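You operate a simulated robot arm through the tools that you are given. There is no shell and no other tool. Be economical: measure what you need, move in short steps, check, and stop when the job is done.

You are at the controls of a simulated robot arm. One attempt, no reset.

Task
Take the mallet and leave it on the top of the packing bench. Fetch the blue pad from the top of the pallets and set it on the shelf of the press bench. Put the green tape on the top of the small table away on the shelf under the glue unit. Fetch the scrubbing brush and set it in the white tray. Put the sieve on the top of the small table. Fetch the brush from the top of the steel bench and set it on the drying rack. Press the gauge button two times. Put the pot marked "G5" from the top of the glue bench in the sink. Any order will do. Set down upright: pot.

The check looks at the end state, three seconds after you hand in, the way a careful person would. Anything else that was tipped, shoved, dropped, spilled or broken makes it a failure.

Robot
A 7-joint arm with a two-finger parallel gripper on a trunk, on a base that drives. Base frame: it is fixed to the floor where the robot stands at the start and does not move with it; the origin is under the middle of the robot, x ahead of it, y to its left, z up; the surface under the hand at the start is at about z = 840. Lengths are in mm, angles in degrees, forces in N, time in s.
With the tool pointing down near the work surface it reaches from about 400 to 760 mm from the robot's upright axis, wherever it stands. Its first joint turns from -143.0 to 143.0 degrees. Places, roughly: brush (8x5x5 cm) [3400, -6600, 800]; drying rack (20x48 cm) [3600, -6060, 940]; gauge button [3500, -7700, 800]; green tape (7x7x2 cm) [1900, -5400, 900]; mallet (20x5x8 cm) [700, 0, 900]; pad [1250, -3750, 500]; pot [3500, -4000, 1000]; scrubbing brush (10x5x9 cm) [3400, -5300, 900]; shelf of the press bench [3700, -2900, 400]; shelf under the glue unit [-5700, -4400, 300]; sieve (8x10x7 cm) [3700, -6000, 1000]; sink [3600, -5800, 800]; top of the packing bench [1600, -2000, 900]; top of the small table [1800, -5500, 900]; white tray (25x17x6 cm) [3700, -10000, 1400]. Payload 3 kg.
Tool frame: the origin (TCP) lies between the finger pads and is the grasp point; the fingertips stand 30 mm ahead of it; z points along the fingers, y is the line along which they close. Largest opening 110 mm; finger width 20, thickness 10; the body of the gripper, 48 by 112 mm, starts 55 mm behind the TCP.
Orientation is that of the tool frame in the base frame, as [roll, pitch, yaw] about the fixed x, y, z axes, in that order (R = Rz(yaw) Ry(pitch) Rx(roll)). With the fingers straight down and closing along the base's y, the tool's x points along the base's -x, its y along +y and its z along -z.

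Tools
- The arm moves only by the tool apply_moves. Its argument "steps" is a list of rows, each a list of 7 numbers: the closure, from 0 (fully open) to 1 (shut), then the shift along the base's x, y, z in cm, then the turn, a rotation vector about the base's x, y, z in degrees. In form: [[hand, x, y, z, ax, ay, az], ...]. A call has 1 to 20 rows; each row shifts and turns the commanded pose from where the row before left it. A row lasts 0.2 s, in which the tool goes at most 50 mm and 8.6 degrees; a call with a longer step from one row to the next is refused whole, and so is a gripper value outside its range. A pose out of reach is approached as far as the arm can. The call stops where the force on the tool passes 40 N (or 10 N more than at its start, if that is more) or the arm is blocked; 0.2 s more then pass. Each finger travels about 108 mm/s and halts on what it meets, pressing with about 20 N; the grip force reading is that of the motor and also rises with nothing between the fingers. The clock runs only during rows and for 0.2 s after the last one: add rows that do not move to give the fingers time. The reply holds the time, the measured pose of the TCP, the force on the tool along the base axes, the opening and the grip force, in the units named above and with some noise, with the torque about the TCP (base axes, N m) and any sound that the robot's microphone picked up.
- Cameras (640 x 400 px; columns grow to the right, rows downward): "scene" is now at [159.4, -1.6, 1601]; the picture's right is [-0.01, -1.00, -0.00], its down [-0.76, 0.01, -0.65] and it looks along [0.65, -0.01, -0.76] (base axes); focal length 262 px, centre (320, 200). "wrist" rides on the gripper at [72, 17, -103] in the tool frame; the picture's right is [-0.23, 0.97, 0.00], its down [-0.76, -0.18, -0.62] and it looks along [-0.61, -0.14, 0.78] (tool axes); focal length 222 px, centre (320, 200).
- capture(camera): a new picture of that camera. The clock stands still meanwhile.
- slide_trunk(by): slides the trunk up (or, below 0, down) by that many mm; the arm and the scene camera ride with it, the base frame stays. It gives what a move gives, with no picture.
- steer(legs): drives the robot by 1 to 6 legs, each [ahead, left, turn to the left] in mm, mm and degrees, along the robot's own axes; the way and the turn of a leg run together, so that a leg with both is an arc; at most 1500 mm and 180 degrees a leg. The arm and the cameras ride along, it lands a little off, and it stops where it bumps. It gives what a move gives.
- pan_tilt(pan, tilt): turns the head with the scene camera to pan (to the left, within 86 degrees either way) and tilt (down, from -29 to 69), counted from straight ahead of the robot. It gives what a move gives.
- probe_pixels(camera, pixels): for up to 12 pixels [column, row] of the newest picture of that camera ("zoom" is the newest enlarged one), the place [x, y, z] in the base frame of the surface seen there, good to about 2 mm. The clock stands still meanwhile.
- zoom(camera, box): a new picture of the part [left, top, right, bottom] of that camera's present view, enlarged. The clock stands still meanwhile.
- close_job(): hands the job in; it is judged then, once.

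Go step by step. Measure first, check grasps and placings, and put right what went wrong. The budget is 145 turns and 188 pictures, counting those below and the enlarged ones. Unless the task says otherwise, let go and move clear before handing in.

The tools are called as name(argument=value, ...) on one line, values as JSON. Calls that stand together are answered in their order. apply_moves: Moves the arm, as the interface text tells. Its arguments: {"type":"object","properties":{"steps":{"type":"array"}},"required":["steps"]} The other tools are called the same way: slide_trunk (by) slides the trunk up or down; steer (legs) drives the base; pan_tilt (pan, tilt) turns the head that bears the scene camera; capture (camera) takes a picture; probe_pixels (camera, pixels) gives the place of the surface under pixels of a picture; zoom (camera, box) takes an enlarged picture of a part of a camera's view; close_job () hands the job in.

At the start:

```text
time: 0.0
tcp_pos: [758.8, -55.3, 1006.9]
orientation: [-180.0, 0.0, 180.0]
force: [0.1, 0.5, 0.2]
moment: [0.01, -0.02, 0.0]
finger_gap: 109.9
gripper_force: 0.1
trunk travel left (down, up): [-725.0, 165.0]
robot x, y, heading: [0.4, 2.5, 0.1]
head pan, tilt: [-0.8, 49.6]
```

scene: 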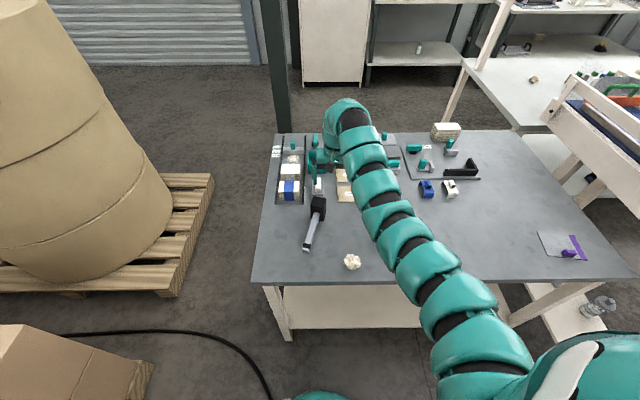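
wrist: 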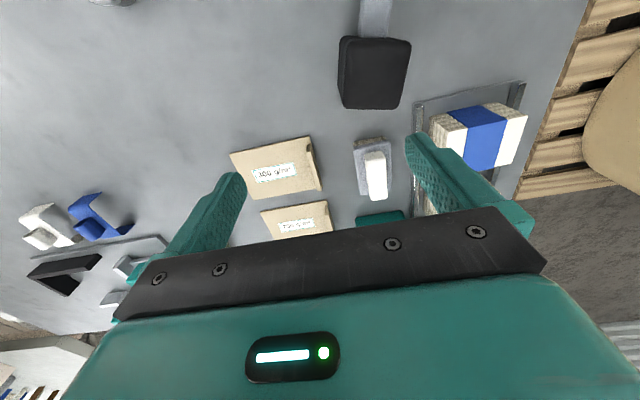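

The scene picture shows the mallet with its black head near (318,206) and its handle running to (307,248). I'll probe it first.

probe_pixels(camera="scene", pixels=[[318, 203], [317, 213], [315, 222], [311, 235], [307, 246], [300, 230], [325, 230], [352, 262]])

zoom(camera="scene", box=[260, 120, 420, 280])

```text
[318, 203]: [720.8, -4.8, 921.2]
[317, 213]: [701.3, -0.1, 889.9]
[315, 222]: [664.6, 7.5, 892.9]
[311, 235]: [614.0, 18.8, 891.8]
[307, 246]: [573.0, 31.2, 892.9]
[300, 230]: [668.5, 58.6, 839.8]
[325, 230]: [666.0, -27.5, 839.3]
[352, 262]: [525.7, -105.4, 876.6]
```

```text
2.50 times, centred on (340, 200) of scene
```

zoom: 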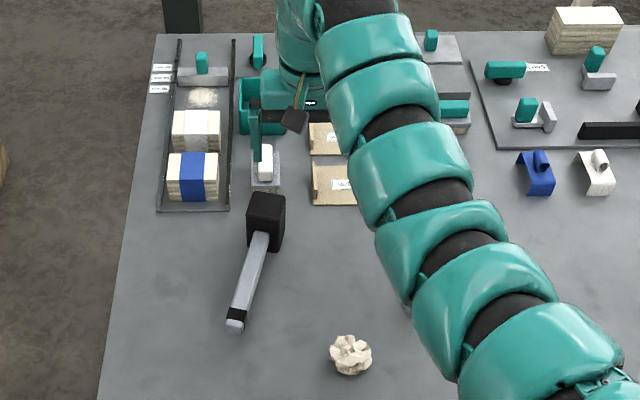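

The mallet stands on its head with the handle level at about z 892. I'll probe the edges of the head in the zoomed picture.

probe_pixels(camera="zoom", pixels=[[252, 196], [283, 199], [250, 212], [280, 218], [266, 206], [281, 235], [262, 240], [236, 318], [258, 178], [249, 225]])

probe_pixels(camera="wrist", pixels=[[345, 42], [405, 44], [345, 100], [396, 104], [370, 75], [375, 15]])

```text
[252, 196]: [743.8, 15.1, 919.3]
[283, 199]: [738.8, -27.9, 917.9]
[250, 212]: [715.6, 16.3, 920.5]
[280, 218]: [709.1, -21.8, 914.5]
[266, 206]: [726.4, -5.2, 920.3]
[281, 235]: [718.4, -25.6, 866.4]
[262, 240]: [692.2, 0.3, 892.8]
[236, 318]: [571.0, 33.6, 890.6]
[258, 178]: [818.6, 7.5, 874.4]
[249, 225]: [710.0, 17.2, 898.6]
```

```text
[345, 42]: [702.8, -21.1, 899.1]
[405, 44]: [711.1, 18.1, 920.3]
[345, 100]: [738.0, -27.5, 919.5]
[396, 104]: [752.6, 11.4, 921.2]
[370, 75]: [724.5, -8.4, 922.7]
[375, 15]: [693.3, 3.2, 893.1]
```

The head is centred near (727,-5), about 45 mm wide, with its top at 921. I'll turn the tool -13.6°, go down over the head and grip it.

apply_moves(steps=[[0, -1.6, 2.5, 0, 0, 0, -6.8], [0, -1.6, 2.5, 0, 0, 0, -6.8], [0, 0, 0, -4, 0, 0, 0], [0, 0, 0, -4, 0, 0, 0], [0, 0, 0, -3.2, 0, 0, 0], [0, 0, 0, 0, 0, 0, 0]])

capture(camera="wrist")

```text
time: 1.4
tcp_pos: [728.1, -3.4, 892.4]
orientation: [-179.9, 0.1, 166.4]
force: [0.1, 0.0, 0.3]
moment: [0.02, 0.01, 0.01]
finger_gap: 110.2
gripper_force: 0.1
trunk travel left (down, up): [-725.0, 165.0]
robot x, y, heading: [-2.0, 2.9, -0.1]
head pan, tilt: [-0.8, 49.6]
```

```text
184 pictures are left
```

wrist: 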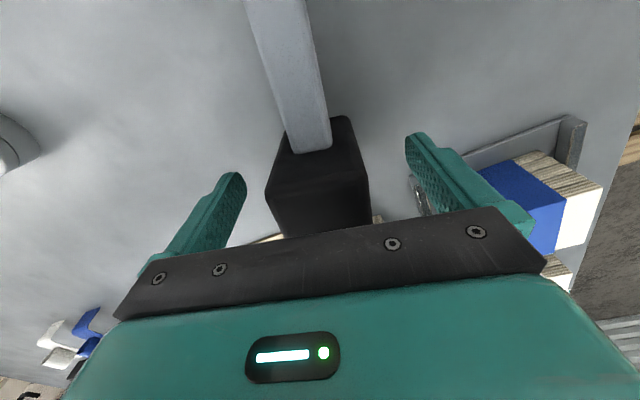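

The head at (320,180) sits midway between the fingers, so I'll close and lift.

apply_moves(steps=[[1, 0, 0, 0, 0, 0, 0], [1, 0, 0, 0, 0, 0, 0], [1, 0, 0, 0, 0, 0, 0], [1, 0, 0, 0, 0, 0, 0], [1, 0, 0, 3, 0, 0, 0], [1, 0, 0, 5, 0, 0, 0], [1, 0, 0, 5, 0, 0, 0], [1, 0, 0, 5, 0, 0, 0], [1, -5, 0, 0, 0, 0, 0], [1, -5, 0, 0, 0, 0, 0], [1, -5, 0, 0, 0, 0, 0], [1, -5, 0, 0, 0, 0, 0]])

pan_tilt(pan=-60, tilt=25)

capture(camera="scene")

capture(camera="wrist")

```text
time: 4.0
tcp_pos: [690.5, -4.6, 1073.0]
orientation: [179.9, 0.1, 166.4]
force: [-0.3, 0.8, -5.1]
moment: [-0.03, -0.06, -0.01]
finger_gap: 48.1
gripper_force: 20.1
out of reach, approached as far as the arm can: row 9, 10, 11, 12
trunk travel left (down, up): [-725.0, 165.0]
robot x, y, heading: [2.2, -3.1, -0.2]
head pan, tilt: [-0.8, 49.6]
```

```text
time: 5.3
tcp_pos: [689.2, -4.8, 1072.7]
orientation: [179.9, 0.0, 166.5]
force: [-0.1, -0.1, -5.3]
moment: [-0.02, -0.05, -0.04]
finger_gap: 48.0
gripper_force: 20.4
trunk travel left (down, up): [-725.0, 165.0]
robot x, y, heading: [-2.4, -0.9, -0.1]
head pan, tilt: [-60.0, 25.0]
```

```text
183 pictures are left
```

scene: 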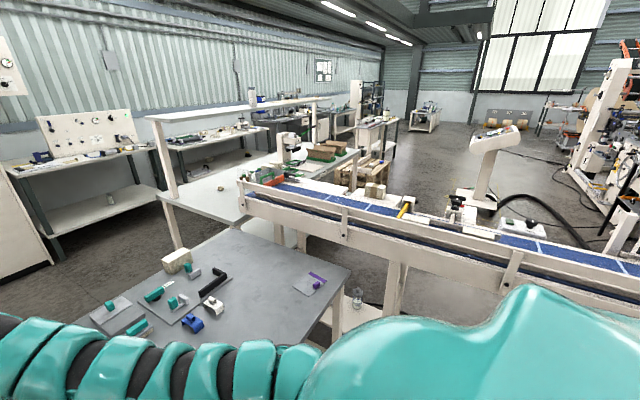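

```text
182 pictures are left
```

wrist: 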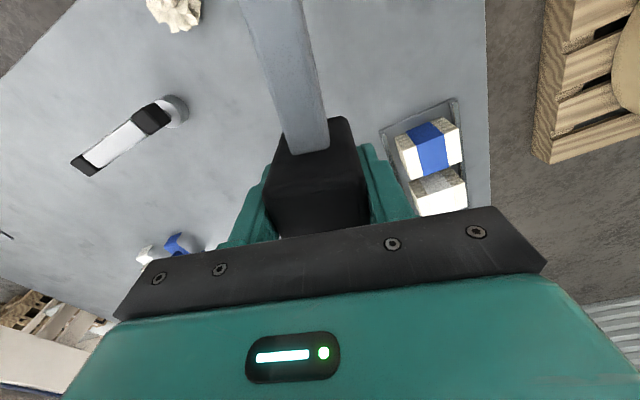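

The mallet is held (gap 48). Next I'll map the room by probing the benches and floor.

probe_pixels(camera="scene", pixels=[[215, 190], [250, 180], [245, 225], [162, 193], [340, 155], [250, 192], [635, 268], [350, 268], [80, 250], [350, 330], [480, 215], [110, 210]])

probe_pixels(camera="scene", pixels=[[140, 230], [40, 270], [200, 175], [375, 195], [430, 130], [395, 165], [455, 165], [380, 125], [225, 150], [640, 285], [400, 290], [610, 240]])

pan_tilt(pan=-86, tilt=25)

capture(camera="scene")

```text
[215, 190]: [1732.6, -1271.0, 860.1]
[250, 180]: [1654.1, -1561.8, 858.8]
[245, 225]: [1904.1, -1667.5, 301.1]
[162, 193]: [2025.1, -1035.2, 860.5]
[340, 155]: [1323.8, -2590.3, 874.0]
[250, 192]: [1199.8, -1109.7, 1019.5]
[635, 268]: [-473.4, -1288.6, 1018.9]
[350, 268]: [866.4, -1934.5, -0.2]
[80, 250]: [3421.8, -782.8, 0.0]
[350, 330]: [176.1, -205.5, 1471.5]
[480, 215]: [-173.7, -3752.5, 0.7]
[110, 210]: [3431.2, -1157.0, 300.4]
```

```text
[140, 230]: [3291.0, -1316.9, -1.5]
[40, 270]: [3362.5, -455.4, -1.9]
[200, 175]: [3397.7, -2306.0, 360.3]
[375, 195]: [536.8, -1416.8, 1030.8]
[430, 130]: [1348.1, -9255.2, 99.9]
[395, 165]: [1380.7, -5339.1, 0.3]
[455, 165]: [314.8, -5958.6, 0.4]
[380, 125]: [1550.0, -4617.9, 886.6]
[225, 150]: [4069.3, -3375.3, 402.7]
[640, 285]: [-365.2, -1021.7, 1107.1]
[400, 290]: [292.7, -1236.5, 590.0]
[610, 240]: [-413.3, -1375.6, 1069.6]
```

```text
time: 6.2
tcp_pos: [689.1, -4.3, 1072.5]
orientation: [180.0, -0.1, 166.4]
force: [0.5, -0.5, -5.7]
moment: [0.02, -0.04, -0.01]
finger_gap: 47.8
gripper_force: 20.0
trunk travel left (down, up): [-725.0, 165.0]
robot x, y, heading: [1.7, 1.0, 0.1]
head pan, tilt: [-85.9, 25.0]
```

```text
181 pictures are left
```

scene: 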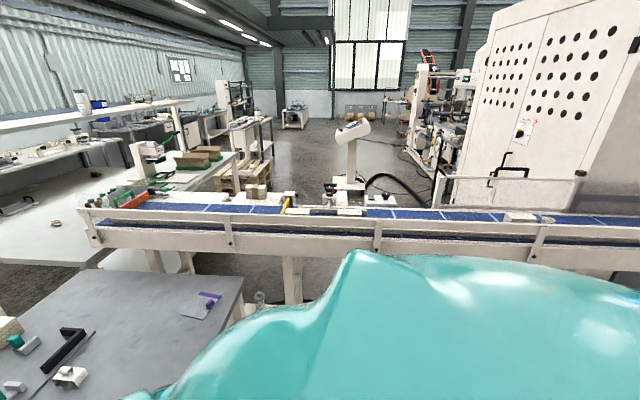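

The conveyor blocks the way straight to the right, at about y -1050 to -1400. I'll look ahead and to the left for the gaps around the table.

probe_pixels(camera="scene", pixels=[[242, 280], [190, 272], [100, 275], [85, 215], [95, 245], [290, 270], [630, 250], [80, 268], [15, 330], [210, 268], [235, 300], [180, 265]])

pan_tilt(pan=-20, tilt=30)

capture(camera="scene")

pan_tilt(pan=45, tilt=35)

capture(camera="scene")

```text
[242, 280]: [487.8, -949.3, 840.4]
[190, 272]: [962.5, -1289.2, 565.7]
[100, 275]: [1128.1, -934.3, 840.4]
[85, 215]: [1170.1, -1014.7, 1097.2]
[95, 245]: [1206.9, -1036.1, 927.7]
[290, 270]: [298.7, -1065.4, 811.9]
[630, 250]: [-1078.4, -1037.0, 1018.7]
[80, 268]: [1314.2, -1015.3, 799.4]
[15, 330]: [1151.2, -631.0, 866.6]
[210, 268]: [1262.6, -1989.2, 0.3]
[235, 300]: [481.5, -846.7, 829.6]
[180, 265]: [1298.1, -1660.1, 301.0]
```

```text
time: 7.6
tcp_pos: [688.4, -5.4, 1073.1]
orientation: [180.0, 0.0, 166.4]
force: [-0.1, 0.4, -5.2]
moment: [0.0, -0.04, -0.02]
finger_gap: 47.7
gripper_force: 19.6
trunk travel left (down, up): [-725.0, 165.0]
robot x, y, heading: [1.2, 0.6, 0.0]
head pan, tilt: [-20.0, 30.0]
```

```text
180 pictures are left
```

scene: 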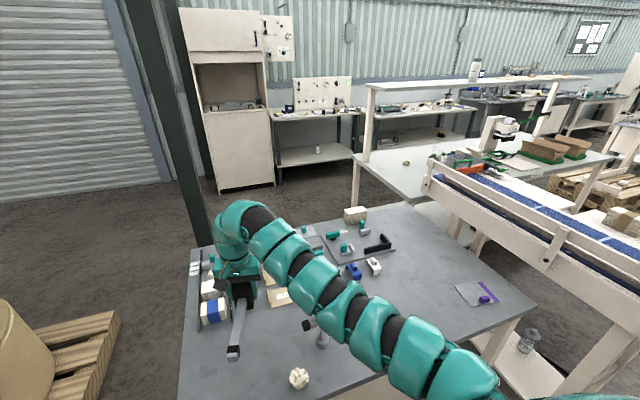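

```text
time: 8.9
tcp_pos: [688.6, -4.7, 1073.9]
orientation: [180.0, -0.1, 166.5]
force: [-0.9, 0.0, -6.6]
moment: [-0.05, -0.05, 0.0]
finger_gap: 47.7
gripper_force: 19.9
trunk travel left (down, up): [-725.0, 165.0]
robot x, y, heading: [-0.8, -0.4, 0.0]
head pan, tilt: [45.0, 35.0]
```

```text
179 pictures are left
```

scene: 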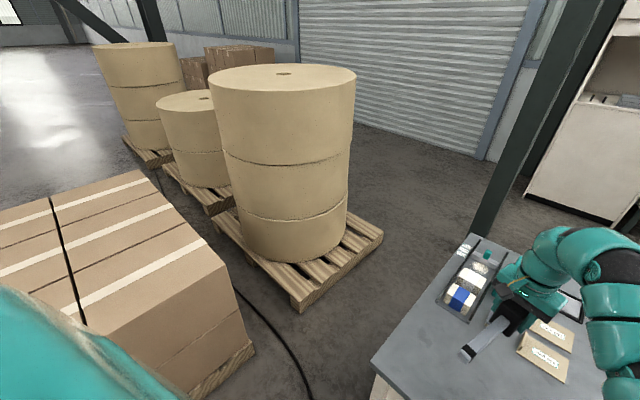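

probe_pixels(camera="scene", pixels=[[382, 238], [300, 308], [372, 360], [470, 237], [250, 350], [200, 395], [475, 235], [370, 260], [255, 300], [300, 360], [140, 172], [420, 215]])

pan_tilt(pan=0, tilt=25)

capture(camera="scene")

```text
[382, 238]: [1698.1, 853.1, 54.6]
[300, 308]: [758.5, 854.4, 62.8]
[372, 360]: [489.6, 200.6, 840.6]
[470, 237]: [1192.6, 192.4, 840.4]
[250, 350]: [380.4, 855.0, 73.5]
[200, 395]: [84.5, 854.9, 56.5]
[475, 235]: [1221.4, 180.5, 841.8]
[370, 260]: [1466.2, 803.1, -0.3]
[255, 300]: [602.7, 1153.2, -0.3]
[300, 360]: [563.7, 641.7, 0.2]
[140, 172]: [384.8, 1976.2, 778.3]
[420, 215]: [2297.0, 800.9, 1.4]
```

```text
time: 10.0
tcp_pos: [689.8, -4.1, 1072.4]
orientation: [180.0, 0.1, 166.5]
force: [-0.4, 0.1, -5.0]
moment: [-0.01, -0.01, 0.0]
finger_gap: 47.9
gripper_force: 20.4
trunk travel left (down, up): [-725.0, 165.0]
robot x, y, heading: [0.6, -1.6, -0.2]
head pan, tilt: [0.0, 25.0]
```

```text
178 pictures are left
```

scene: 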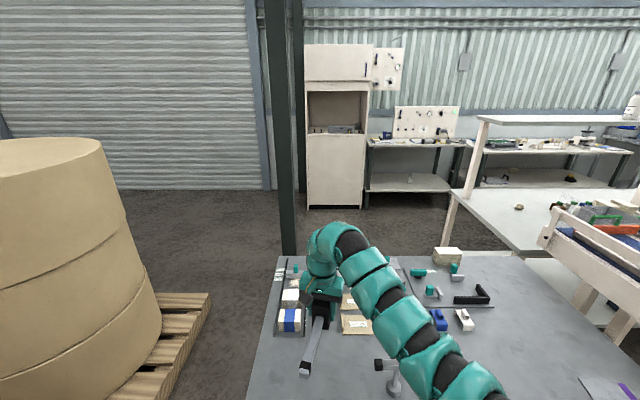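

I'll probe the column and look down at my own base to learn its size.

probe_pixels(camera="scene", pixels=[[288, 240], [281, 245], [298, 200], [293, 250], [455, 228], [330, 205], [540, 205], [625, 252]])

pan_tilt(pan=80, tilt=69)

capture(camera="scene")

```text
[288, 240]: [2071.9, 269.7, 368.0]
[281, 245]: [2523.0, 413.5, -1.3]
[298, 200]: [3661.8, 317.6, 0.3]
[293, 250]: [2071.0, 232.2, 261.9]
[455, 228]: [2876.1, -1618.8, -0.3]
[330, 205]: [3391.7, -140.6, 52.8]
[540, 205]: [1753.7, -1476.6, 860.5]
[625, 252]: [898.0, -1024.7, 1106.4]
```

```text
time: 11.6
tcp_pos: [690.0, -4.5, 1073.3]
orientation: [180.0, 0.1, 166.4]
force: [0.0, 0.6, -5.6]
moment: [-0.02, -0.05, -0.04]
finger_gap: 47.7
gripper_force: 20.5
trunk travel left (down, up): [-725.0, 165.0]
robot x, y, heading: [2.5, -1.6, 0.1]
head pan, tilt: [80.0, 68.8]
```

```text
177 pictures are left
```

scene: 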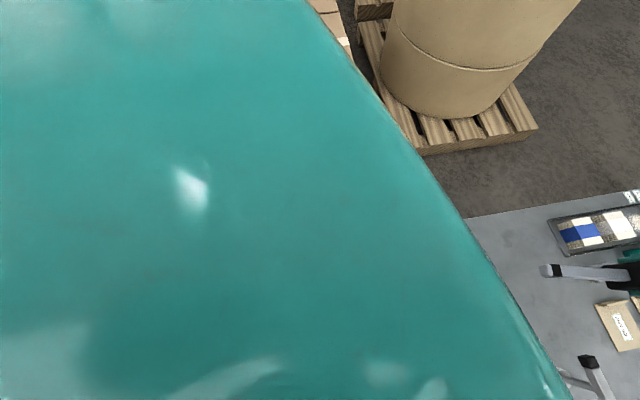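

The gap between the table (y 200) and the pallet (y 855) is 655 mm, and a column stands at x 2070. I'll back up, turn 180° so the arm trails, then reverse through.

steer(legs=[[-120, 0, 0], [0, 0, 90], [0, 0, 90], [0, -530, 0]])

pan_tilt(pan=0, tilt=25)

capture(camera="scene")

```text
time: 23.3
tcp_pos: [-849.6, 473.5, 1072.5]
orientation: [-179.9, 0.0, -9.1]
force: [-0.7, -0.5, -5.3]
moment: [0.0, 0.01, 0.0]
finger_gap: 47.8
gripper_force: 20.0
trunk travel left (down, up): [-725.0, 165.0]
robot x, y, heading: [-162.5, 522.4, -175.6]
head pan, tilt: [80.0, 68.8]
```

```text
time: 24.8
tcp_pos: [-849.4, 472.9, 1073.1]
orientation: [179.9, 0.0, -9.1]
force: [0.9, 0.0, -4.9]
moment: [0.02, 0.0, -0.01]
finger_gap: 47.8
gripper_force: 19.3
trunk travel left (down, up): [-725.0, 165.0]
robot x, y, heading: [-163.0, 522.2, -175.8]
head pan, tilt: [0.0, 25.0]
```

```text
176 pictures are left
```

scene: 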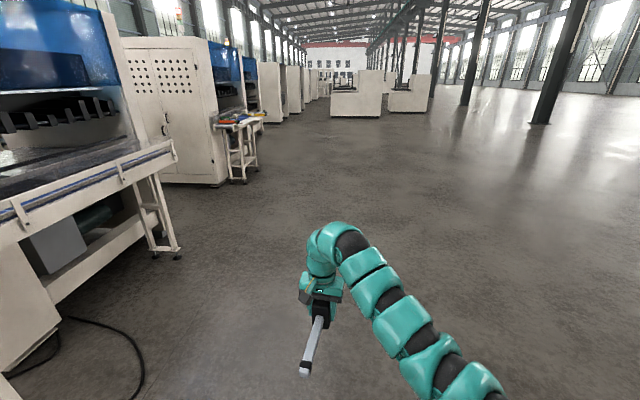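

The heading overshot by 4.3°. I'll correct it and reverse into the gap.

steer(legs=[[0, 0, -4.3], [-500, 0, 0]])

```text
time: 28.1
tcp_pos: [-367.2, 525.3, 1072.4]
orientation: [180.0, 0.0, -13.1]
force: [0.3, 0.9, -4.7]
moment: [0.01, 0.03, 0.01]
finger_gap: 47.7
gripper_force: 20.4
trunk travel left (down, up): [-725.0, 165.0]
robot x, y, heading: [316.4, 525.8, -179.4]
head pan, tilt: [0.0, 25.0]
```

steer(legs=[[0, 0, -0.6], [-1340, 0, 0]])

```text
time: 34.9
tcp_pos: [917.7, 528.3, 1072.7]
orientation: [-180.0, 0.0, -12.7]
force: [-0.8, -0.3, -6.3]
moment: [0.03, 0.02, 0.02]
finger_gap: 48.1
gripper_force: 19.3
trunk travel left (down, up): [-725.0, 165.0]
robot x, y, heading: [1605.2, 535.1, -179.1]
head pan, tilt: [0.0, 25.0]
```

I'm through the gap. Next I'll strafe along -y past the column and turn to face the packing bench.

steer(legs=[[0, 850, 0], [0, 0, 90]])

pan_tilt(pan=0, tilt=40)

capture(camera="scene")

```text
time: 43.1
tcp_pos: [1587.9, -983.2, 1072.8]
orientation: [-179.9, 0.0, 74.2]
force: [0.6, -0.4, -5.5]
moment: [-0.02, 0.0, 0.0]
finger_gap: 47.9
gripper_force: 20.0
trunk travel left (down, up): [-725.0, 165.0]
robot x, y, heading: [1620.6, -296.0, -92.1]
head pan, tilt: [0.0, 25.0]
```

```text
time: 43.8
tcp_pos: [1587.4, -983.1, 1072.8]
orientation: [-180.0, 0.0, 74.1]
force: [0.5, -0.5, -6.3]
moment: [0.01, 0.02, 0.01]
finger_gap: 48.0
gripper_force: 19.8
trunk travel left (down, up): [-725.0, 165.0]
robot x, y, heading: [1619.9, -295.2, -92.2]
head pan, tilt: [0.0, 40.0]
```

```text
175 pictures are left
```

scene: 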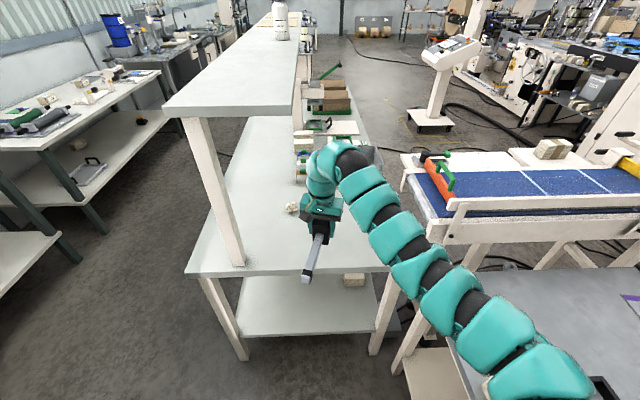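

I'm facing the packing bench. I'll probe the clear area, the shelf edge and the crumpled item at (292,208).

probe_pixels(camera="scene", pixels=[[292, 208], [270, 230], [350, 235], [290, 112], [210, 270], [385, 265], [235, 263], [340, 180], [290, 265], [375, 240], [165, 105], [355, 265]])

zoom(camera="scene", box=[180, 70, 420, 290])

```text
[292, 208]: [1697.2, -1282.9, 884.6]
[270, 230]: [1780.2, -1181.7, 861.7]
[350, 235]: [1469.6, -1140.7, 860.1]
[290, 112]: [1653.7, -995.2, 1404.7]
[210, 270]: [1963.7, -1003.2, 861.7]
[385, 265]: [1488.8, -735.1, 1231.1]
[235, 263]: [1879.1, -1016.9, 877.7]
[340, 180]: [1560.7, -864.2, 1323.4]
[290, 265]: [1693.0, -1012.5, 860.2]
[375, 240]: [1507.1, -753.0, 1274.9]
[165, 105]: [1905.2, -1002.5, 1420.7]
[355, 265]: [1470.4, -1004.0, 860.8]
```

```text
1.82 times, centred on (300, 180) of scene
```

zoom: 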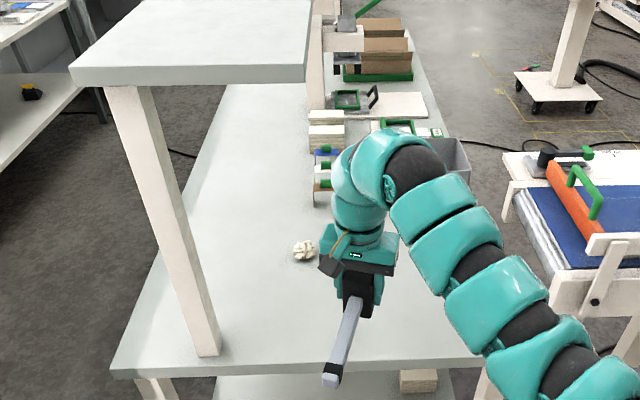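

The surface is clear around (1580,-1180). I'll drive 200 ahead and lower until the head stands (TCP about 914).

steer(legs=[[200, 0, 0]])

apply_moves(steps=[[1, 0, 0, -4, 0, 0, 0], [1, 0, 0, -4, 0, 0, 0], [1, 0, 0, -4, 0, 0, 0], [1, 0, 0, -3, 0, 0, 0], [1, 0, 0, 0, 0, 0, 0]])

capture(camera="wrist")

```text
time: 45.4
tcp_pos: [1580.9, -1181.0, 1072.2]
orientation: [180.0, -0.1, 74.1]
force: [0.3, -0.5, -5.7]
moment: [0.03, 0.01, 0.04]
finger_gap: 47.7
gripper_force: 20.0
trunk travel left (down, up): [-725.0, 165.0]
robot x, y, heading: [1611.7, -491.9, -92.3]
head pan, tilt: [0.0, 40.0]
```

```text
time: 46.6
tcp_pos: [1580.9, -1178.8, 925.8]
orientation: [-180.0, 0.0, 74.1]
force: [-0.1, 0.8, -5.9]
moment: [0.0, 0.01, -0.02]
finger_gap: 48.1
gripper_force: 20.1
trunk travel left (down, up): [-725.0, 165.0]
robot x, y, heading: [1615.8, -490.6, -92.2]
head pan, tilt: [0.0, 40.0]
```

```text
173 pictures are left
```

wrist: 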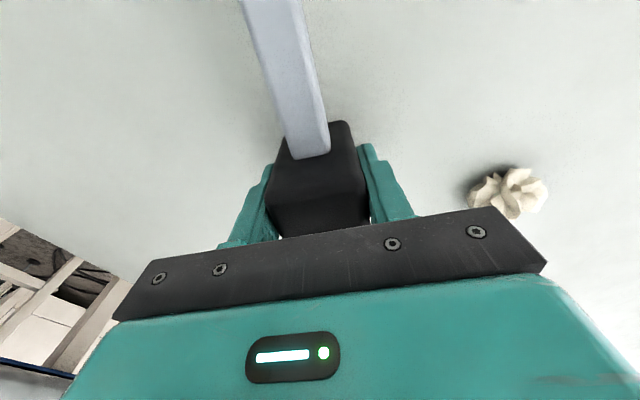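

apply_moves(steps=[[1, 0, 0, -0.7, 0, 0, 0], [1, 0, 0, -0.5, 0, 0, 0], [1, 0, 0, 0, 0, 0, 0]])

```text
time: 47.4
tcp_pos: [1580.6, -1179.8, 913.0]
orientation: [179.9, 0.2, 74.2]
force: [-1.4, -3.4, 13.0]
moment: [0.21, 0.16, 0.04]
finger_gap: 47.9
gripper_force: 19.7
trunk travel left (down, up): [-725.0, 165.0]
robot x, y, heading: [1609.7, -490.8, -92.2]
head pan, tilt: [0.0, 40.0]
```

It is on the surface (+13 N). I'll release and raise.

apply_moves(steps=[[0, 0, 0, 0, 0, 0, 0], [0, 0, 0, 0, 0, 0, 0], [0, 0, 0, 0, 0, 0, 0], [0, 0, 0, 4, 0, 0, 0], [0, 0, 0, 5, 0, 0, 0], [0, 0, 0, 5, 0, 0, 0], [0, 0, 0, 3, 0, 0, 0], [0, 0, 0, 0, 0, 0, 0]])

capture(camera="wrist")

```text
time: 49.2
tcp_pos: [1578.6, -1182.6, 1080.7]
orientation: [-180.0, 0.0, 74.2]
force: [-0.1, -0.2, -0.5]
moment: [-0.01, 0.03, 0.0]
finger_gap: 110.1
gripper_force: 0.1
trunk travel left (down, up): [-725.0, 165.0]
robot x, y, heading: [1613.7, -493.4, -92.1]
head pan, tilt: [0.0, 40.0]
```

```text
172 pictures are left
```

wrist: 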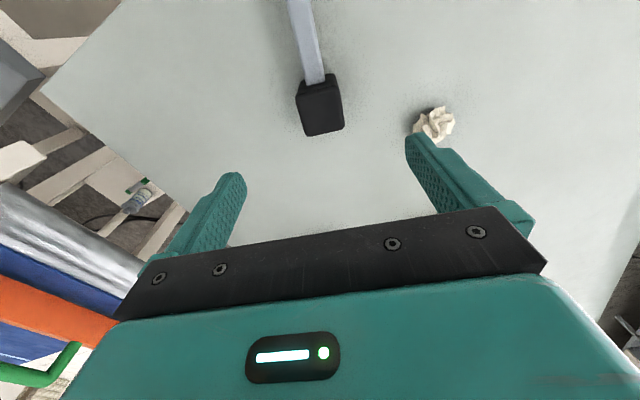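

The mallet stands upright on the bench. I'll back off and strafe towards the aisle at x of about 2650.

steer(legs=[[-330, 0, 0], [0, 0, 2.1], [0, 1050, 0]])

pan_tilt(pan=0, tilt=20)

capture(camera="scene")

```text
time: 56.8
tcp_pos: [2666.1, -869.3, 1081.1]
orientation: [180.0, 0.2, 75.1]
force: [-0.2, 0.1, 0.1]
moment: [-0.01, -0.04, -0.03]
finger_gap: 110.1
gripper_force: 0.2
trunk travel left (down, up): [-725.0, 165.0]
robot x, y, heading: [2686.5, -178.4, -91.4]
head pan, tilt: [0.0, 40.0]
```

```text
time: 57.7
tcp_pos: [2664.1, -868.8, 1080.2]
orientation: [180.0, 0.0, 75.0]
force: [0.3, 0.6, 0.1]
moment: [0.0, -0.03, 0.0]
finger_gap: 110.0
gripper_force: 0.0
trunk travel left (down, up): [-725.0, 165.0]
robot x, y, heading: [2687.4, -179.4, -91.3]
head pan, tilt: [0.0, 20.0]
```

```text
171 pictures are left
```

scene: 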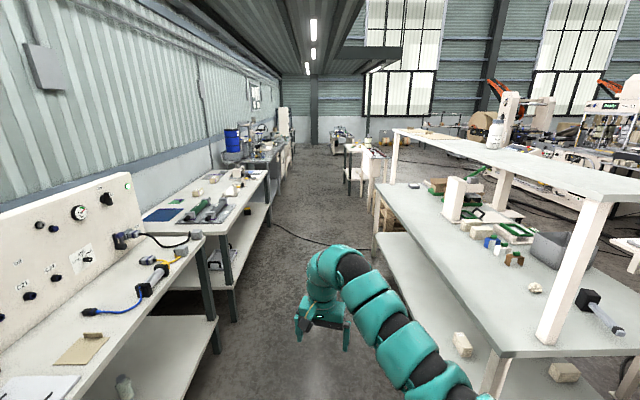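

The aisle ahead is clear. I'll drive down it, then look towards the pallets.

steer(legs=[[0, 0, 1.3], [1500, 0, 0], [1200, 0, 0]])

pan_tilt(pan=-45, tilt=30)

capture(camera="scene")

pan_tilt(pan=20, tilt=25)

capture(camera="scene")

```text
time: 71.2
tcp_pos: [2772.6, -3580.9, 1081.3]
orientation: [180.0, 0.0, 78.5]
force: [-0.3, 1.2, -0.5]
moment: [-0.04, 0.04, -0.03]
finger_gap: 110.1
gripper_force: 0.1
trunk travel left (down, up): [-725.0, 165.0]
robot x, y, heading: [2750.4, -2888.6, -87.8]
head pan, tilt: [0.0, 20.0]
```

```text
time: 72.3
tcp_pos: [2771.7, -3582.2, 1080.6]
orientation: [180.0, 0.0, 78.5]
force: [-0.6, 0.2, -0.1]
moment: [-0.02, 0.01, -0.02]
finger_gap: 110.0
gripper_force: 0.0
trunk travel left (down, up): [-725.0, 165.0]
robot x, y, heading: [2750.8, -2896.3, -88.0]
head pan, tilt: [-45.0, 30.0]
```

```text
170 pictures are left
```

scene: 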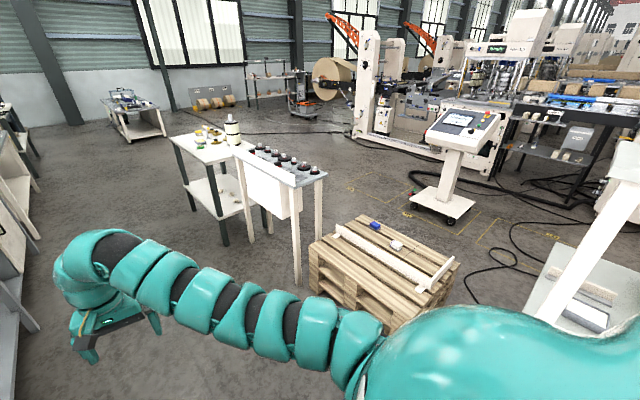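

```text
time: 73.7
tcp_pos: [2771.9, -3582.1, 1081.3]
orientation: [-180.0, 0.0, 78.5]
force: [0.0, -0.5, -0.5]
moment: [0.01, 0.0, -0.01]
finger_gap: 110.1
gripper_force: 0.0
trunk travel left (down, up): [-725.0, 165.0]
robot x, y, heading: [2751.0, -2893.5, -87.9]
head pan, tilt: [20.0, 25.0]
```

```text
169 pictures are left
```

scene: 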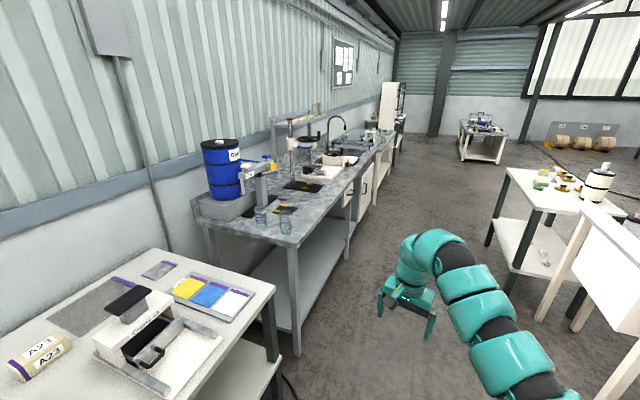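

The blue pad is on the pallet at about (375,225) in the first view. I'll pan back and probe it.

pan_tilt(pan=-50, tilt=30)

zoom(camera="scene", box=[240, 160, 480, 340])

```text
time: 75.1
tcp_pos: [2772.6, -3581.3, 1081.0]
orientation: [180.0, 0.0, 78.4]
force: [0.5, 0.0, 0.5]
moment: [0.01, 0.01, 0.0]
finger_gap: 110.3
gripper_force: 0.0
trunk travel left (down, up): [-725.0, 165.0]
robot x, y, heading: [2746.9, -2888.3, -87.8]
head pan, tilt: [-50.0, 30.0]
```

```text
2.22 times, centred on (360, 250) of scene
```

zoom: 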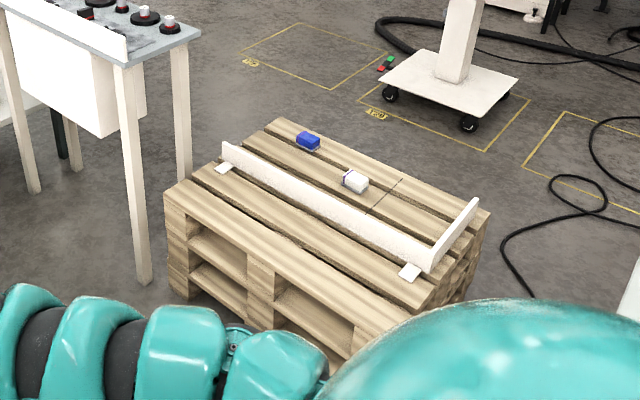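

probe_pixels(camera="zoom", pixels=[[308, 139], [298, 133], [320, 142], [300, 148], [278, 120], [488, 212], [165, 190], [430, 250], [220, 148], [478, 205], [355, 180], [125, 60]])

zoom(camera="scene", box=[330, 200, 410, 250])

```text
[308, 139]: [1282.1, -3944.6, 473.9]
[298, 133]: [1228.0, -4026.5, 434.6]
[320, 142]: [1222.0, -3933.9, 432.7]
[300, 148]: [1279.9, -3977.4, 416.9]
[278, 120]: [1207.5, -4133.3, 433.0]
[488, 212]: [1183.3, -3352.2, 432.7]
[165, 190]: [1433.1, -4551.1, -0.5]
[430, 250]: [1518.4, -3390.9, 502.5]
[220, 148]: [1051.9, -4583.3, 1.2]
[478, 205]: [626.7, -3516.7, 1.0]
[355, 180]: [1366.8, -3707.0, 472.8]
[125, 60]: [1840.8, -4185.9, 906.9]
```

```text
8.00 times, centred on (370, 225) of scene
```

zoom: 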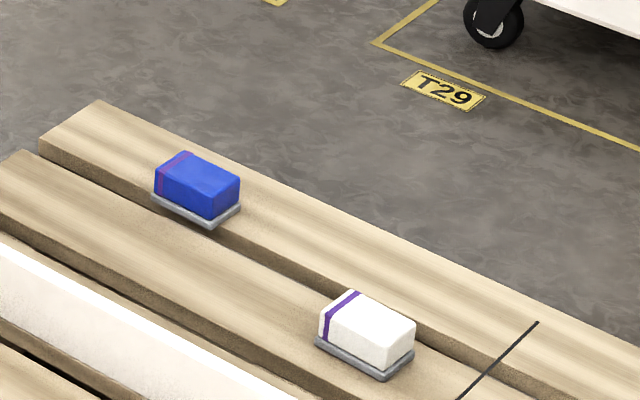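

probe_pixels(camera="zoom", pixels=[[182, 156], [237, 182], [160, 176], [212, 195], [197, 175], [210, 215], [158, 200], [232, 200], [212, 225], [182, 200]])

```text
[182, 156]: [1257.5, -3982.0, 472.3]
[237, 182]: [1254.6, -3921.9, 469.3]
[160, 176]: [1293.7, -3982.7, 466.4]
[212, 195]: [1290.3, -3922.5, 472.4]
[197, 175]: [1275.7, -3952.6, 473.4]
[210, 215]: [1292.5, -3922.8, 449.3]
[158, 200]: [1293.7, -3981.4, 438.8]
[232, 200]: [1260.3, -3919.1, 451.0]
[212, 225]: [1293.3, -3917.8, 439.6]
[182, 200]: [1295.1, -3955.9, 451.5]
```

The pad is about 36 x 62 mm, x 1257–1293, y -3982 to -3920, top at 473. Next I need the pallet edges, the bottle table's footprint and the free floor to choose where to stand.

pan_tilt(pan=-40, tilt=38)

capture(camera="scene")

```text
time: 75.8
tcp_pos: [2771.8, -3582.0, 1080.2]
orientation: [-180.0, 0.0, 78.5]
force: [0.2, 0.2, 1.2]
moment: [-0.01, 0.01, -0.02]
finger_gap: 110.2
gripper_force: 0.1
trunk travel left (down, up): [-725.0, 165.0]
robot x, y, heading: [2750.6, -2890.3, -87.9]
head pan, tilt: [-40.0, 38.0]
```

```text
166 pictures are left
```

scene: 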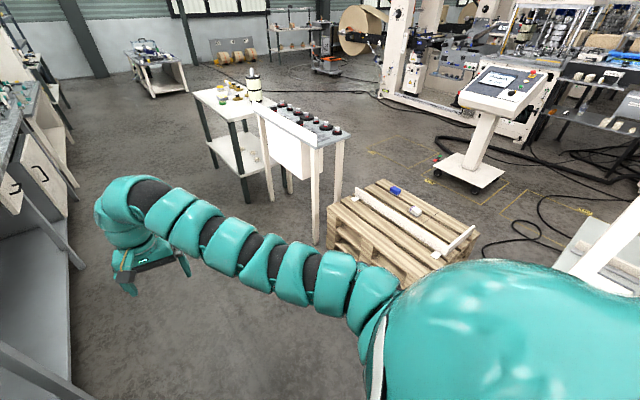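

probe_pixels(camera="scene", pixels=[[330, 205], [328, 234], [382, 181], [477, 228], [316, 243], [337, 200], [270, 200], [248, 200], [317, 147], [254, 108], [350, 135], [440, 180]])

probe_pixels(camera="scene", pixels=[[470, 193], [500, 175], [520, 215], [540, 240], [430, 262], [360, 170], [375, 160], [342, 127], [490, 250], [395, 285], [400, 170], [435, 160]])

```text
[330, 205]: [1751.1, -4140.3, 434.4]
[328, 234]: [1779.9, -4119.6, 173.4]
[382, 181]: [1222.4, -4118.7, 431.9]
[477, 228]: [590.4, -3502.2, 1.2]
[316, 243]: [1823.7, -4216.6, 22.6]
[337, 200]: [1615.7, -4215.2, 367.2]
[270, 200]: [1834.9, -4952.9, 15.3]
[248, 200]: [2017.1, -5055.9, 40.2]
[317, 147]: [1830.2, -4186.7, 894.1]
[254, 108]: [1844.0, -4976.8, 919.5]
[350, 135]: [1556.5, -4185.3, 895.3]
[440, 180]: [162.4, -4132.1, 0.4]
```

```text
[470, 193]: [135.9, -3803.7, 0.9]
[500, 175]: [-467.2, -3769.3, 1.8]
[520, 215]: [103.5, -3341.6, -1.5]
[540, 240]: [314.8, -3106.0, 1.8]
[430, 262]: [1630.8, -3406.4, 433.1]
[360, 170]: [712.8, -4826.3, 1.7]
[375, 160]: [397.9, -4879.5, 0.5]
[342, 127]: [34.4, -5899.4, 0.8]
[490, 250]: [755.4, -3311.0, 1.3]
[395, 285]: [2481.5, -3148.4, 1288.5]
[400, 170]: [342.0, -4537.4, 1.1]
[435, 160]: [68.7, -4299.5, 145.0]
```

The pallet spans x 1200–1780 and y -4135 to -3340, with the bottle table at its south-east corner. I'll approach from the west through the gap between the packing bench and the pallet, after checking the bench's south end.

probe_pixels(camera="scene", pixels=[[555, 268], [570, 285], [600, 230], [580, 255], [610, 290], [635, 190], [560, 250], [595, 265]])

steer(legs=[[80, 0, 0], [0, 0, -92.1]])

pan_tilt(pan=0, tilt=30)

capture(camera="scene")

```text
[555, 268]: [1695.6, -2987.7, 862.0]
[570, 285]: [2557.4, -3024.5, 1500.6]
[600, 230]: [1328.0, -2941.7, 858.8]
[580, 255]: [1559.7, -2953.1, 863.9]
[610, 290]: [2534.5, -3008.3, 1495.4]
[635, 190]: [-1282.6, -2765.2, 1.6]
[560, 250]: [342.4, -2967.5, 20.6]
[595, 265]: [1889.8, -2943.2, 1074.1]
```

```text
time: 80.7
tcp_pos: [2064.6, -2977.9, 1081.6]
orientation: [180.0, 0.0, -12.2]
force: [0.4, -0.9, 0.0]
moment: [0.0, -0.01, -0.01]
finger_gap: 109.9
gripper_force: 0.1
trunk travel left (down, up): [-725.0, 165.0]
robot x, y, heading: [2758.8, -2971.3, -178.7]
head pan, tilt: [-40.0, 38.0]
```

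```text
time: 81.8
tcp_pos: [2064.4, -2977.5, 1081.7]
orientation: [-180.0, 0.0, -12.3]
force: [-0.6, 0.4, -0.6]
moment: [-0.02, 0.0, 0.03]
finger_gap: 110.2
gripper_force: 0.0
trunk travel left (down, up): [-725.0, 165.0]
robot x, y, heading: [2755.8, -2969.8, -178.7]
head pan, tilt: [0.0, 30.0]
```

```text
165 pictures are left
```

scene: 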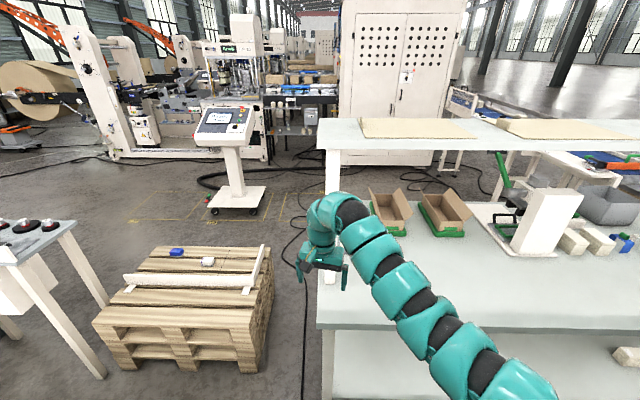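

The bench ends at y -2990, so that gap is only 350 mm and won't do. I'll fetch the pad later from the south-west side and do the pot now, starting by turning back to face -y and looking at the glue bench.

steer(legs=[[0, 0, 88.7], [0, -150, 0]])

pan_tilt(pan=55, tilt=30)

capture(camera="scene")

```text
time: 87.0
tcp_pos: [2628.1, -3664.2, 1081.6]
orientation: [-180.0, 0.0, 79.0]
force: [-0.2, -0.4, 0.6]
moment: [-0.02, -0.06, -0.01]
finger_gap: 110.3
gripper_force: 0.2
trunk travel left (down, up): [-725.0, 165.0]
robot x, y, heading: [2603.1, -2972.0, -87.5]
head pan, tilt: [0.0, 30.0]
```

```text
time: 88.2
tcp_pos: [2629.8, -3664.5, 1080.7]
orientation: [180.0, 0.0, 78.9]
force: [0.7, -0.5, -0.2]
moment: [0.01, 0.01, 0.01]
finger_gap: 109.7
gripper_force: 0.0
trunk travel left (down, up): [-725.0, 165.0]
robot x, y, heading: [2602.9, -2973.3, -87.6]
head pan, tilt: [55.0, 30.0]
```

```text
164 pictures are left
```

scene: 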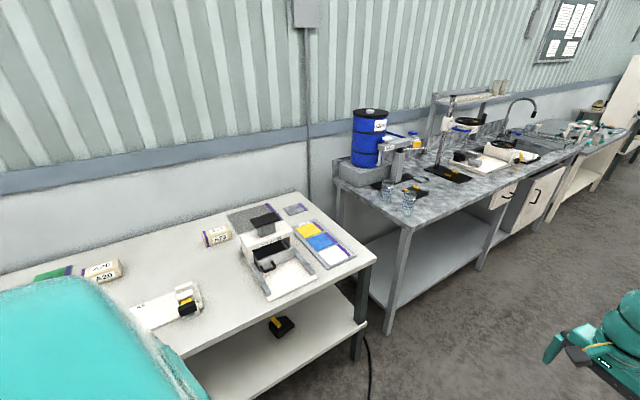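

zoom(camera="scene", box=[330, 110, 570, 260])

zoom(camera="scene", box=[360, 170, 450, 226])

probe_pixels(camera="zoom", pixels=[[175, 120], [345, 210], [345, 300], [180, 200], [280, 90], [460, 130], [400, 330], [60, 180]])

probe_pixels(camera="scene", pixels=[[280, 365], [330, 330], [350, 360], [305, 195], [375, 258], [420, 290], [395, 230], [480, 110], [280, 325], [260, 385]])

```text
2.67 times, centred on (450, 185) of scene
```

zoom: 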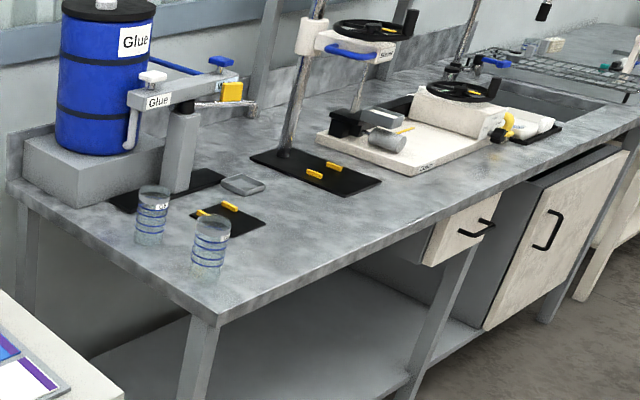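

```text
7.11 times, centred on (405, 198) of scene
```

zoom: 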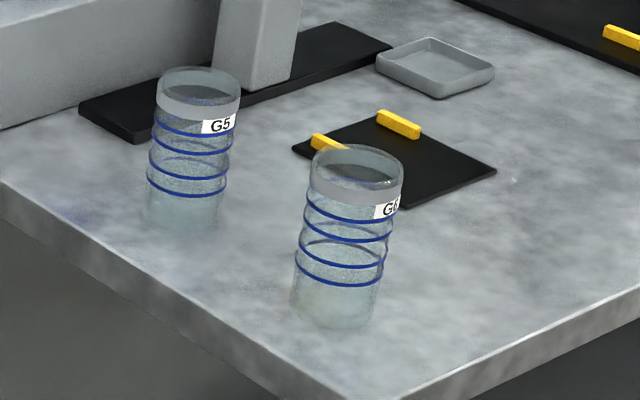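

```text
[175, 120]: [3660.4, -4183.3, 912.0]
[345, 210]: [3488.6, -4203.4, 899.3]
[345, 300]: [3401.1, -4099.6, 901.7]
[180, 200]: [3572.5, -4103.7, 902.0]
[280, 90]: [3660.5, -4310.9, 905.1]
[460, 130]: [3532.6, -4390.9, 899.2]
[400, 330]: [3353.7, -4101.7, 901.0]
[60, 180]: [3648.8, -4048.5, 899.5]
```

```text
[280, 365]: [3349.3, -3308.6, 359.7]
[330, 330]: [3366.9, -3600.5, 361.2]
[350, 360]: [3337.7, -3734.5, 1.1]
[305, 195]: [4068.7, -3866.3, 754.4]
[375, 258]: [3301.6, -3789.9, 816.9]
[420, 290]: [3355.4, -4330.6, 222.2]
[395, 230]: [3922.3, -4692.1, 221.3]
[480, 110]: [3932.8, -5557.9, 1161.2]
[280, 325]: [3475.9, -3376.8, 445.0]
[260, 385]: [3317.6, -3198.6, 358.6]
```

The left jar is marked G5, and its glass lets the probes through. I'll probe the opaque label, rings and rim.

probe_pixels(camera="zoom", pixels=[[220, 126], [180, 105], [230, 102], [162, 100], [190, 134], [190, 195], [390, 211], [350, 190], [340, 285], [200, 75], [190, 225], [155, 180]])

```text
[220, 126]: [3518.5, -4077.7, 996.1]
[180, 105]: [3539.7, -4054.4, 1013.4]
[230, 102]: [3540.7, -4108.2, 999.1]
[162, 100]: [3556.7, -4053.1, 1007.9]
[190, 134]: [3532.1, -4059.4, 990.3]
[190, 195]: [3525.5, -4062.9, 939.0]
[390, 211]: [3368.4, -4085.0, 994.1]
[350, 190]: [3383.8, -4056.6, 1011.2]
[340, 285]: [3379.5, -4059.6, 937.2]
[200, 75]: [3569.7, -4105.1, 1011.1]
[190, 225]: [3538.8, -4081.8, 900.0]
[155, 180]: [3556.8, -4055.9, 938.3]
```

G5's centre is about (3547,-4083), radius 30, from z 900 to 1020. I'll raise the trunk, drive level with it, turn to face the bench and look closely.

slide_trunk(by=120)

steer(legs=[[1110, 0, 0], [0, 0, 87.6]])

pan_tilt(pan=0, tilt=40)

capture(camera="scene")

```text
time: 89.7
tcp_pos: [2628.4, -3664.6, 1201.4]
orientation: [-180.0, 0.0, 78.9]
force: [0.8, -0.8, -0.4]
moment: [-0.05, 0.02, 0.01]
finger_gap: 110.1
gripper_force: 0.1
trunk travel left (down, up): [-845.0, 45.0]
robot x, y, heading: [2603.7, -2976.7, -87.7]
head pan, tilt: [55.0, 30.0]
```

```text
time: 99.0
tcp_pos: [3336.9, -4109.3, 1201.8]
orientation: [180.0, 0.1, 164.2]
force: [0.5, -0.2, 0.4]
moment: [-0.01, 0.01, 0.03]
finger_gap: 110.2
gripper_force: 0.0
trunk travel left (down, up): [-845.0, 45.0]
robot x, y, heading: [2648.6, -4080.9, -2.6]
head pan, tilt: [55.0, 30.0]
```

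```text
time: 100.3
tcp_pos: [3338.1, -4109.1, 1201.3]
orientation: [180.0, 0.0, 164.1]
force: [0.4, -1.2, 0.3]
moment: [-0.01, 0.0, -0.01]
finger_gap: 109.8
gripper_force: 0.1
trunk travel left (down, up): [-845.0, 45.0]
robot x, y, heading: [2646.5, -4077.9, -2.1]
head pan, tilt: [0.0, 40.0]
```

```text
161 pictures are left
```

scene: 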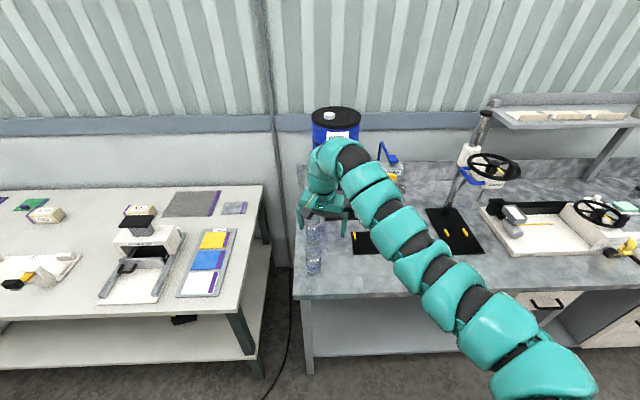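

I'll square the tool to yaw 180, shift it level with G5 and look from the wrist camera.

apply_moves(steps=[[0, 0, 1.3, 0, 0, 0, 8], [0, 0, 1.3, 0, 0, 0, 7.9], [0, 0, 0, 0, 0, 0, 0]])

capture(camera="wrist")

zoom(camera="scene", box=[280, 90, 440, 290])

```text
time: 101.1
tcp_pos: [3336.6, -4080.9, 1200.2]
orientation: [-180.0, 0.0, -179.7]
force: [-0.5, 0.4, 0.0]
moment: [0.0, 0.01, 0.0]
finger_gap: 109.9
gripper_force: 0.1
trunk travel left (down, up): [-845.0, 45.0]
robot x, y, heading: [2649.8, -4079.7, -2.4]
head pan, tilt: [0.0, 40.0]
```

```text
160 pictures are left
```

wrist: 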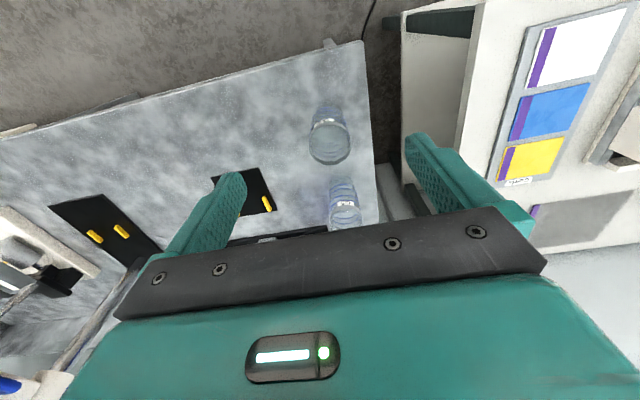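

```text
2.00 times, centred on (360, 190) of scene
```

zoom: 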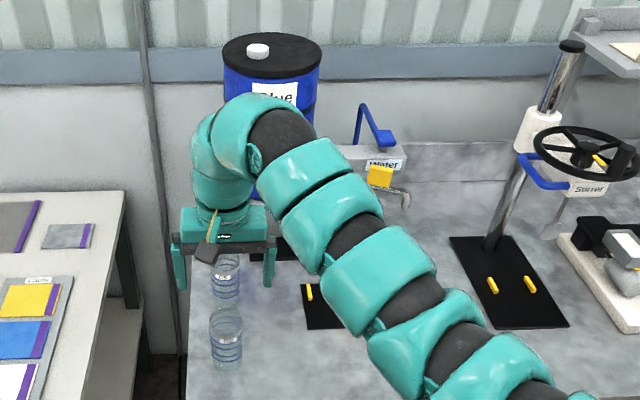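

I can't see the glue dispenser beside G5 because the arm hides it. I'll swing the arm aside by 300 mm to view and probe it.

apply_moves(steps=[[0, 0, -5, 0, 0, 0, 0], [0, 0, -5, 0, 0, 0, 0], [0, 0, -5, 0, 0, 0, 0], [0, 0, -5, 0, 0, 0, 0], [0, 0, -5, 0, 0, 0, 0], [0, 0, -5, 0, 0, 0, 0]])

zoom(camera="scene", box=[280, 90, 440, 290])

```text
time: 102.5
tcp_pos: [3378.8, -4391.0, 1203.5]
orientation: [179.9, -0.1, -179.7]
force: [-0.2, -0.3, 0.3]
moment: [0.0, -0.04, 0.01]
finger_gap: 110.2
gripper_force: 0.1
out of reach, approached as far as the arm can: row 2
trunk travel left (down, up): [-845.0, 45.0]
robot x, y, heading: [2648.3, -4076.1, -2.3]
head pan, tilt: [0.0, 40.0]
```

```text
2.00 times, centred on (360, 190) of scene
```

zoom: 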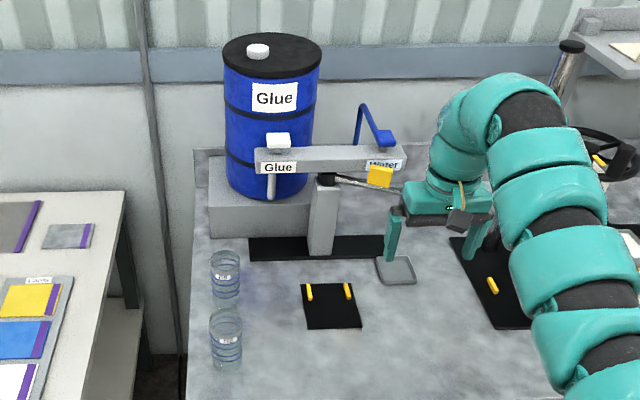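

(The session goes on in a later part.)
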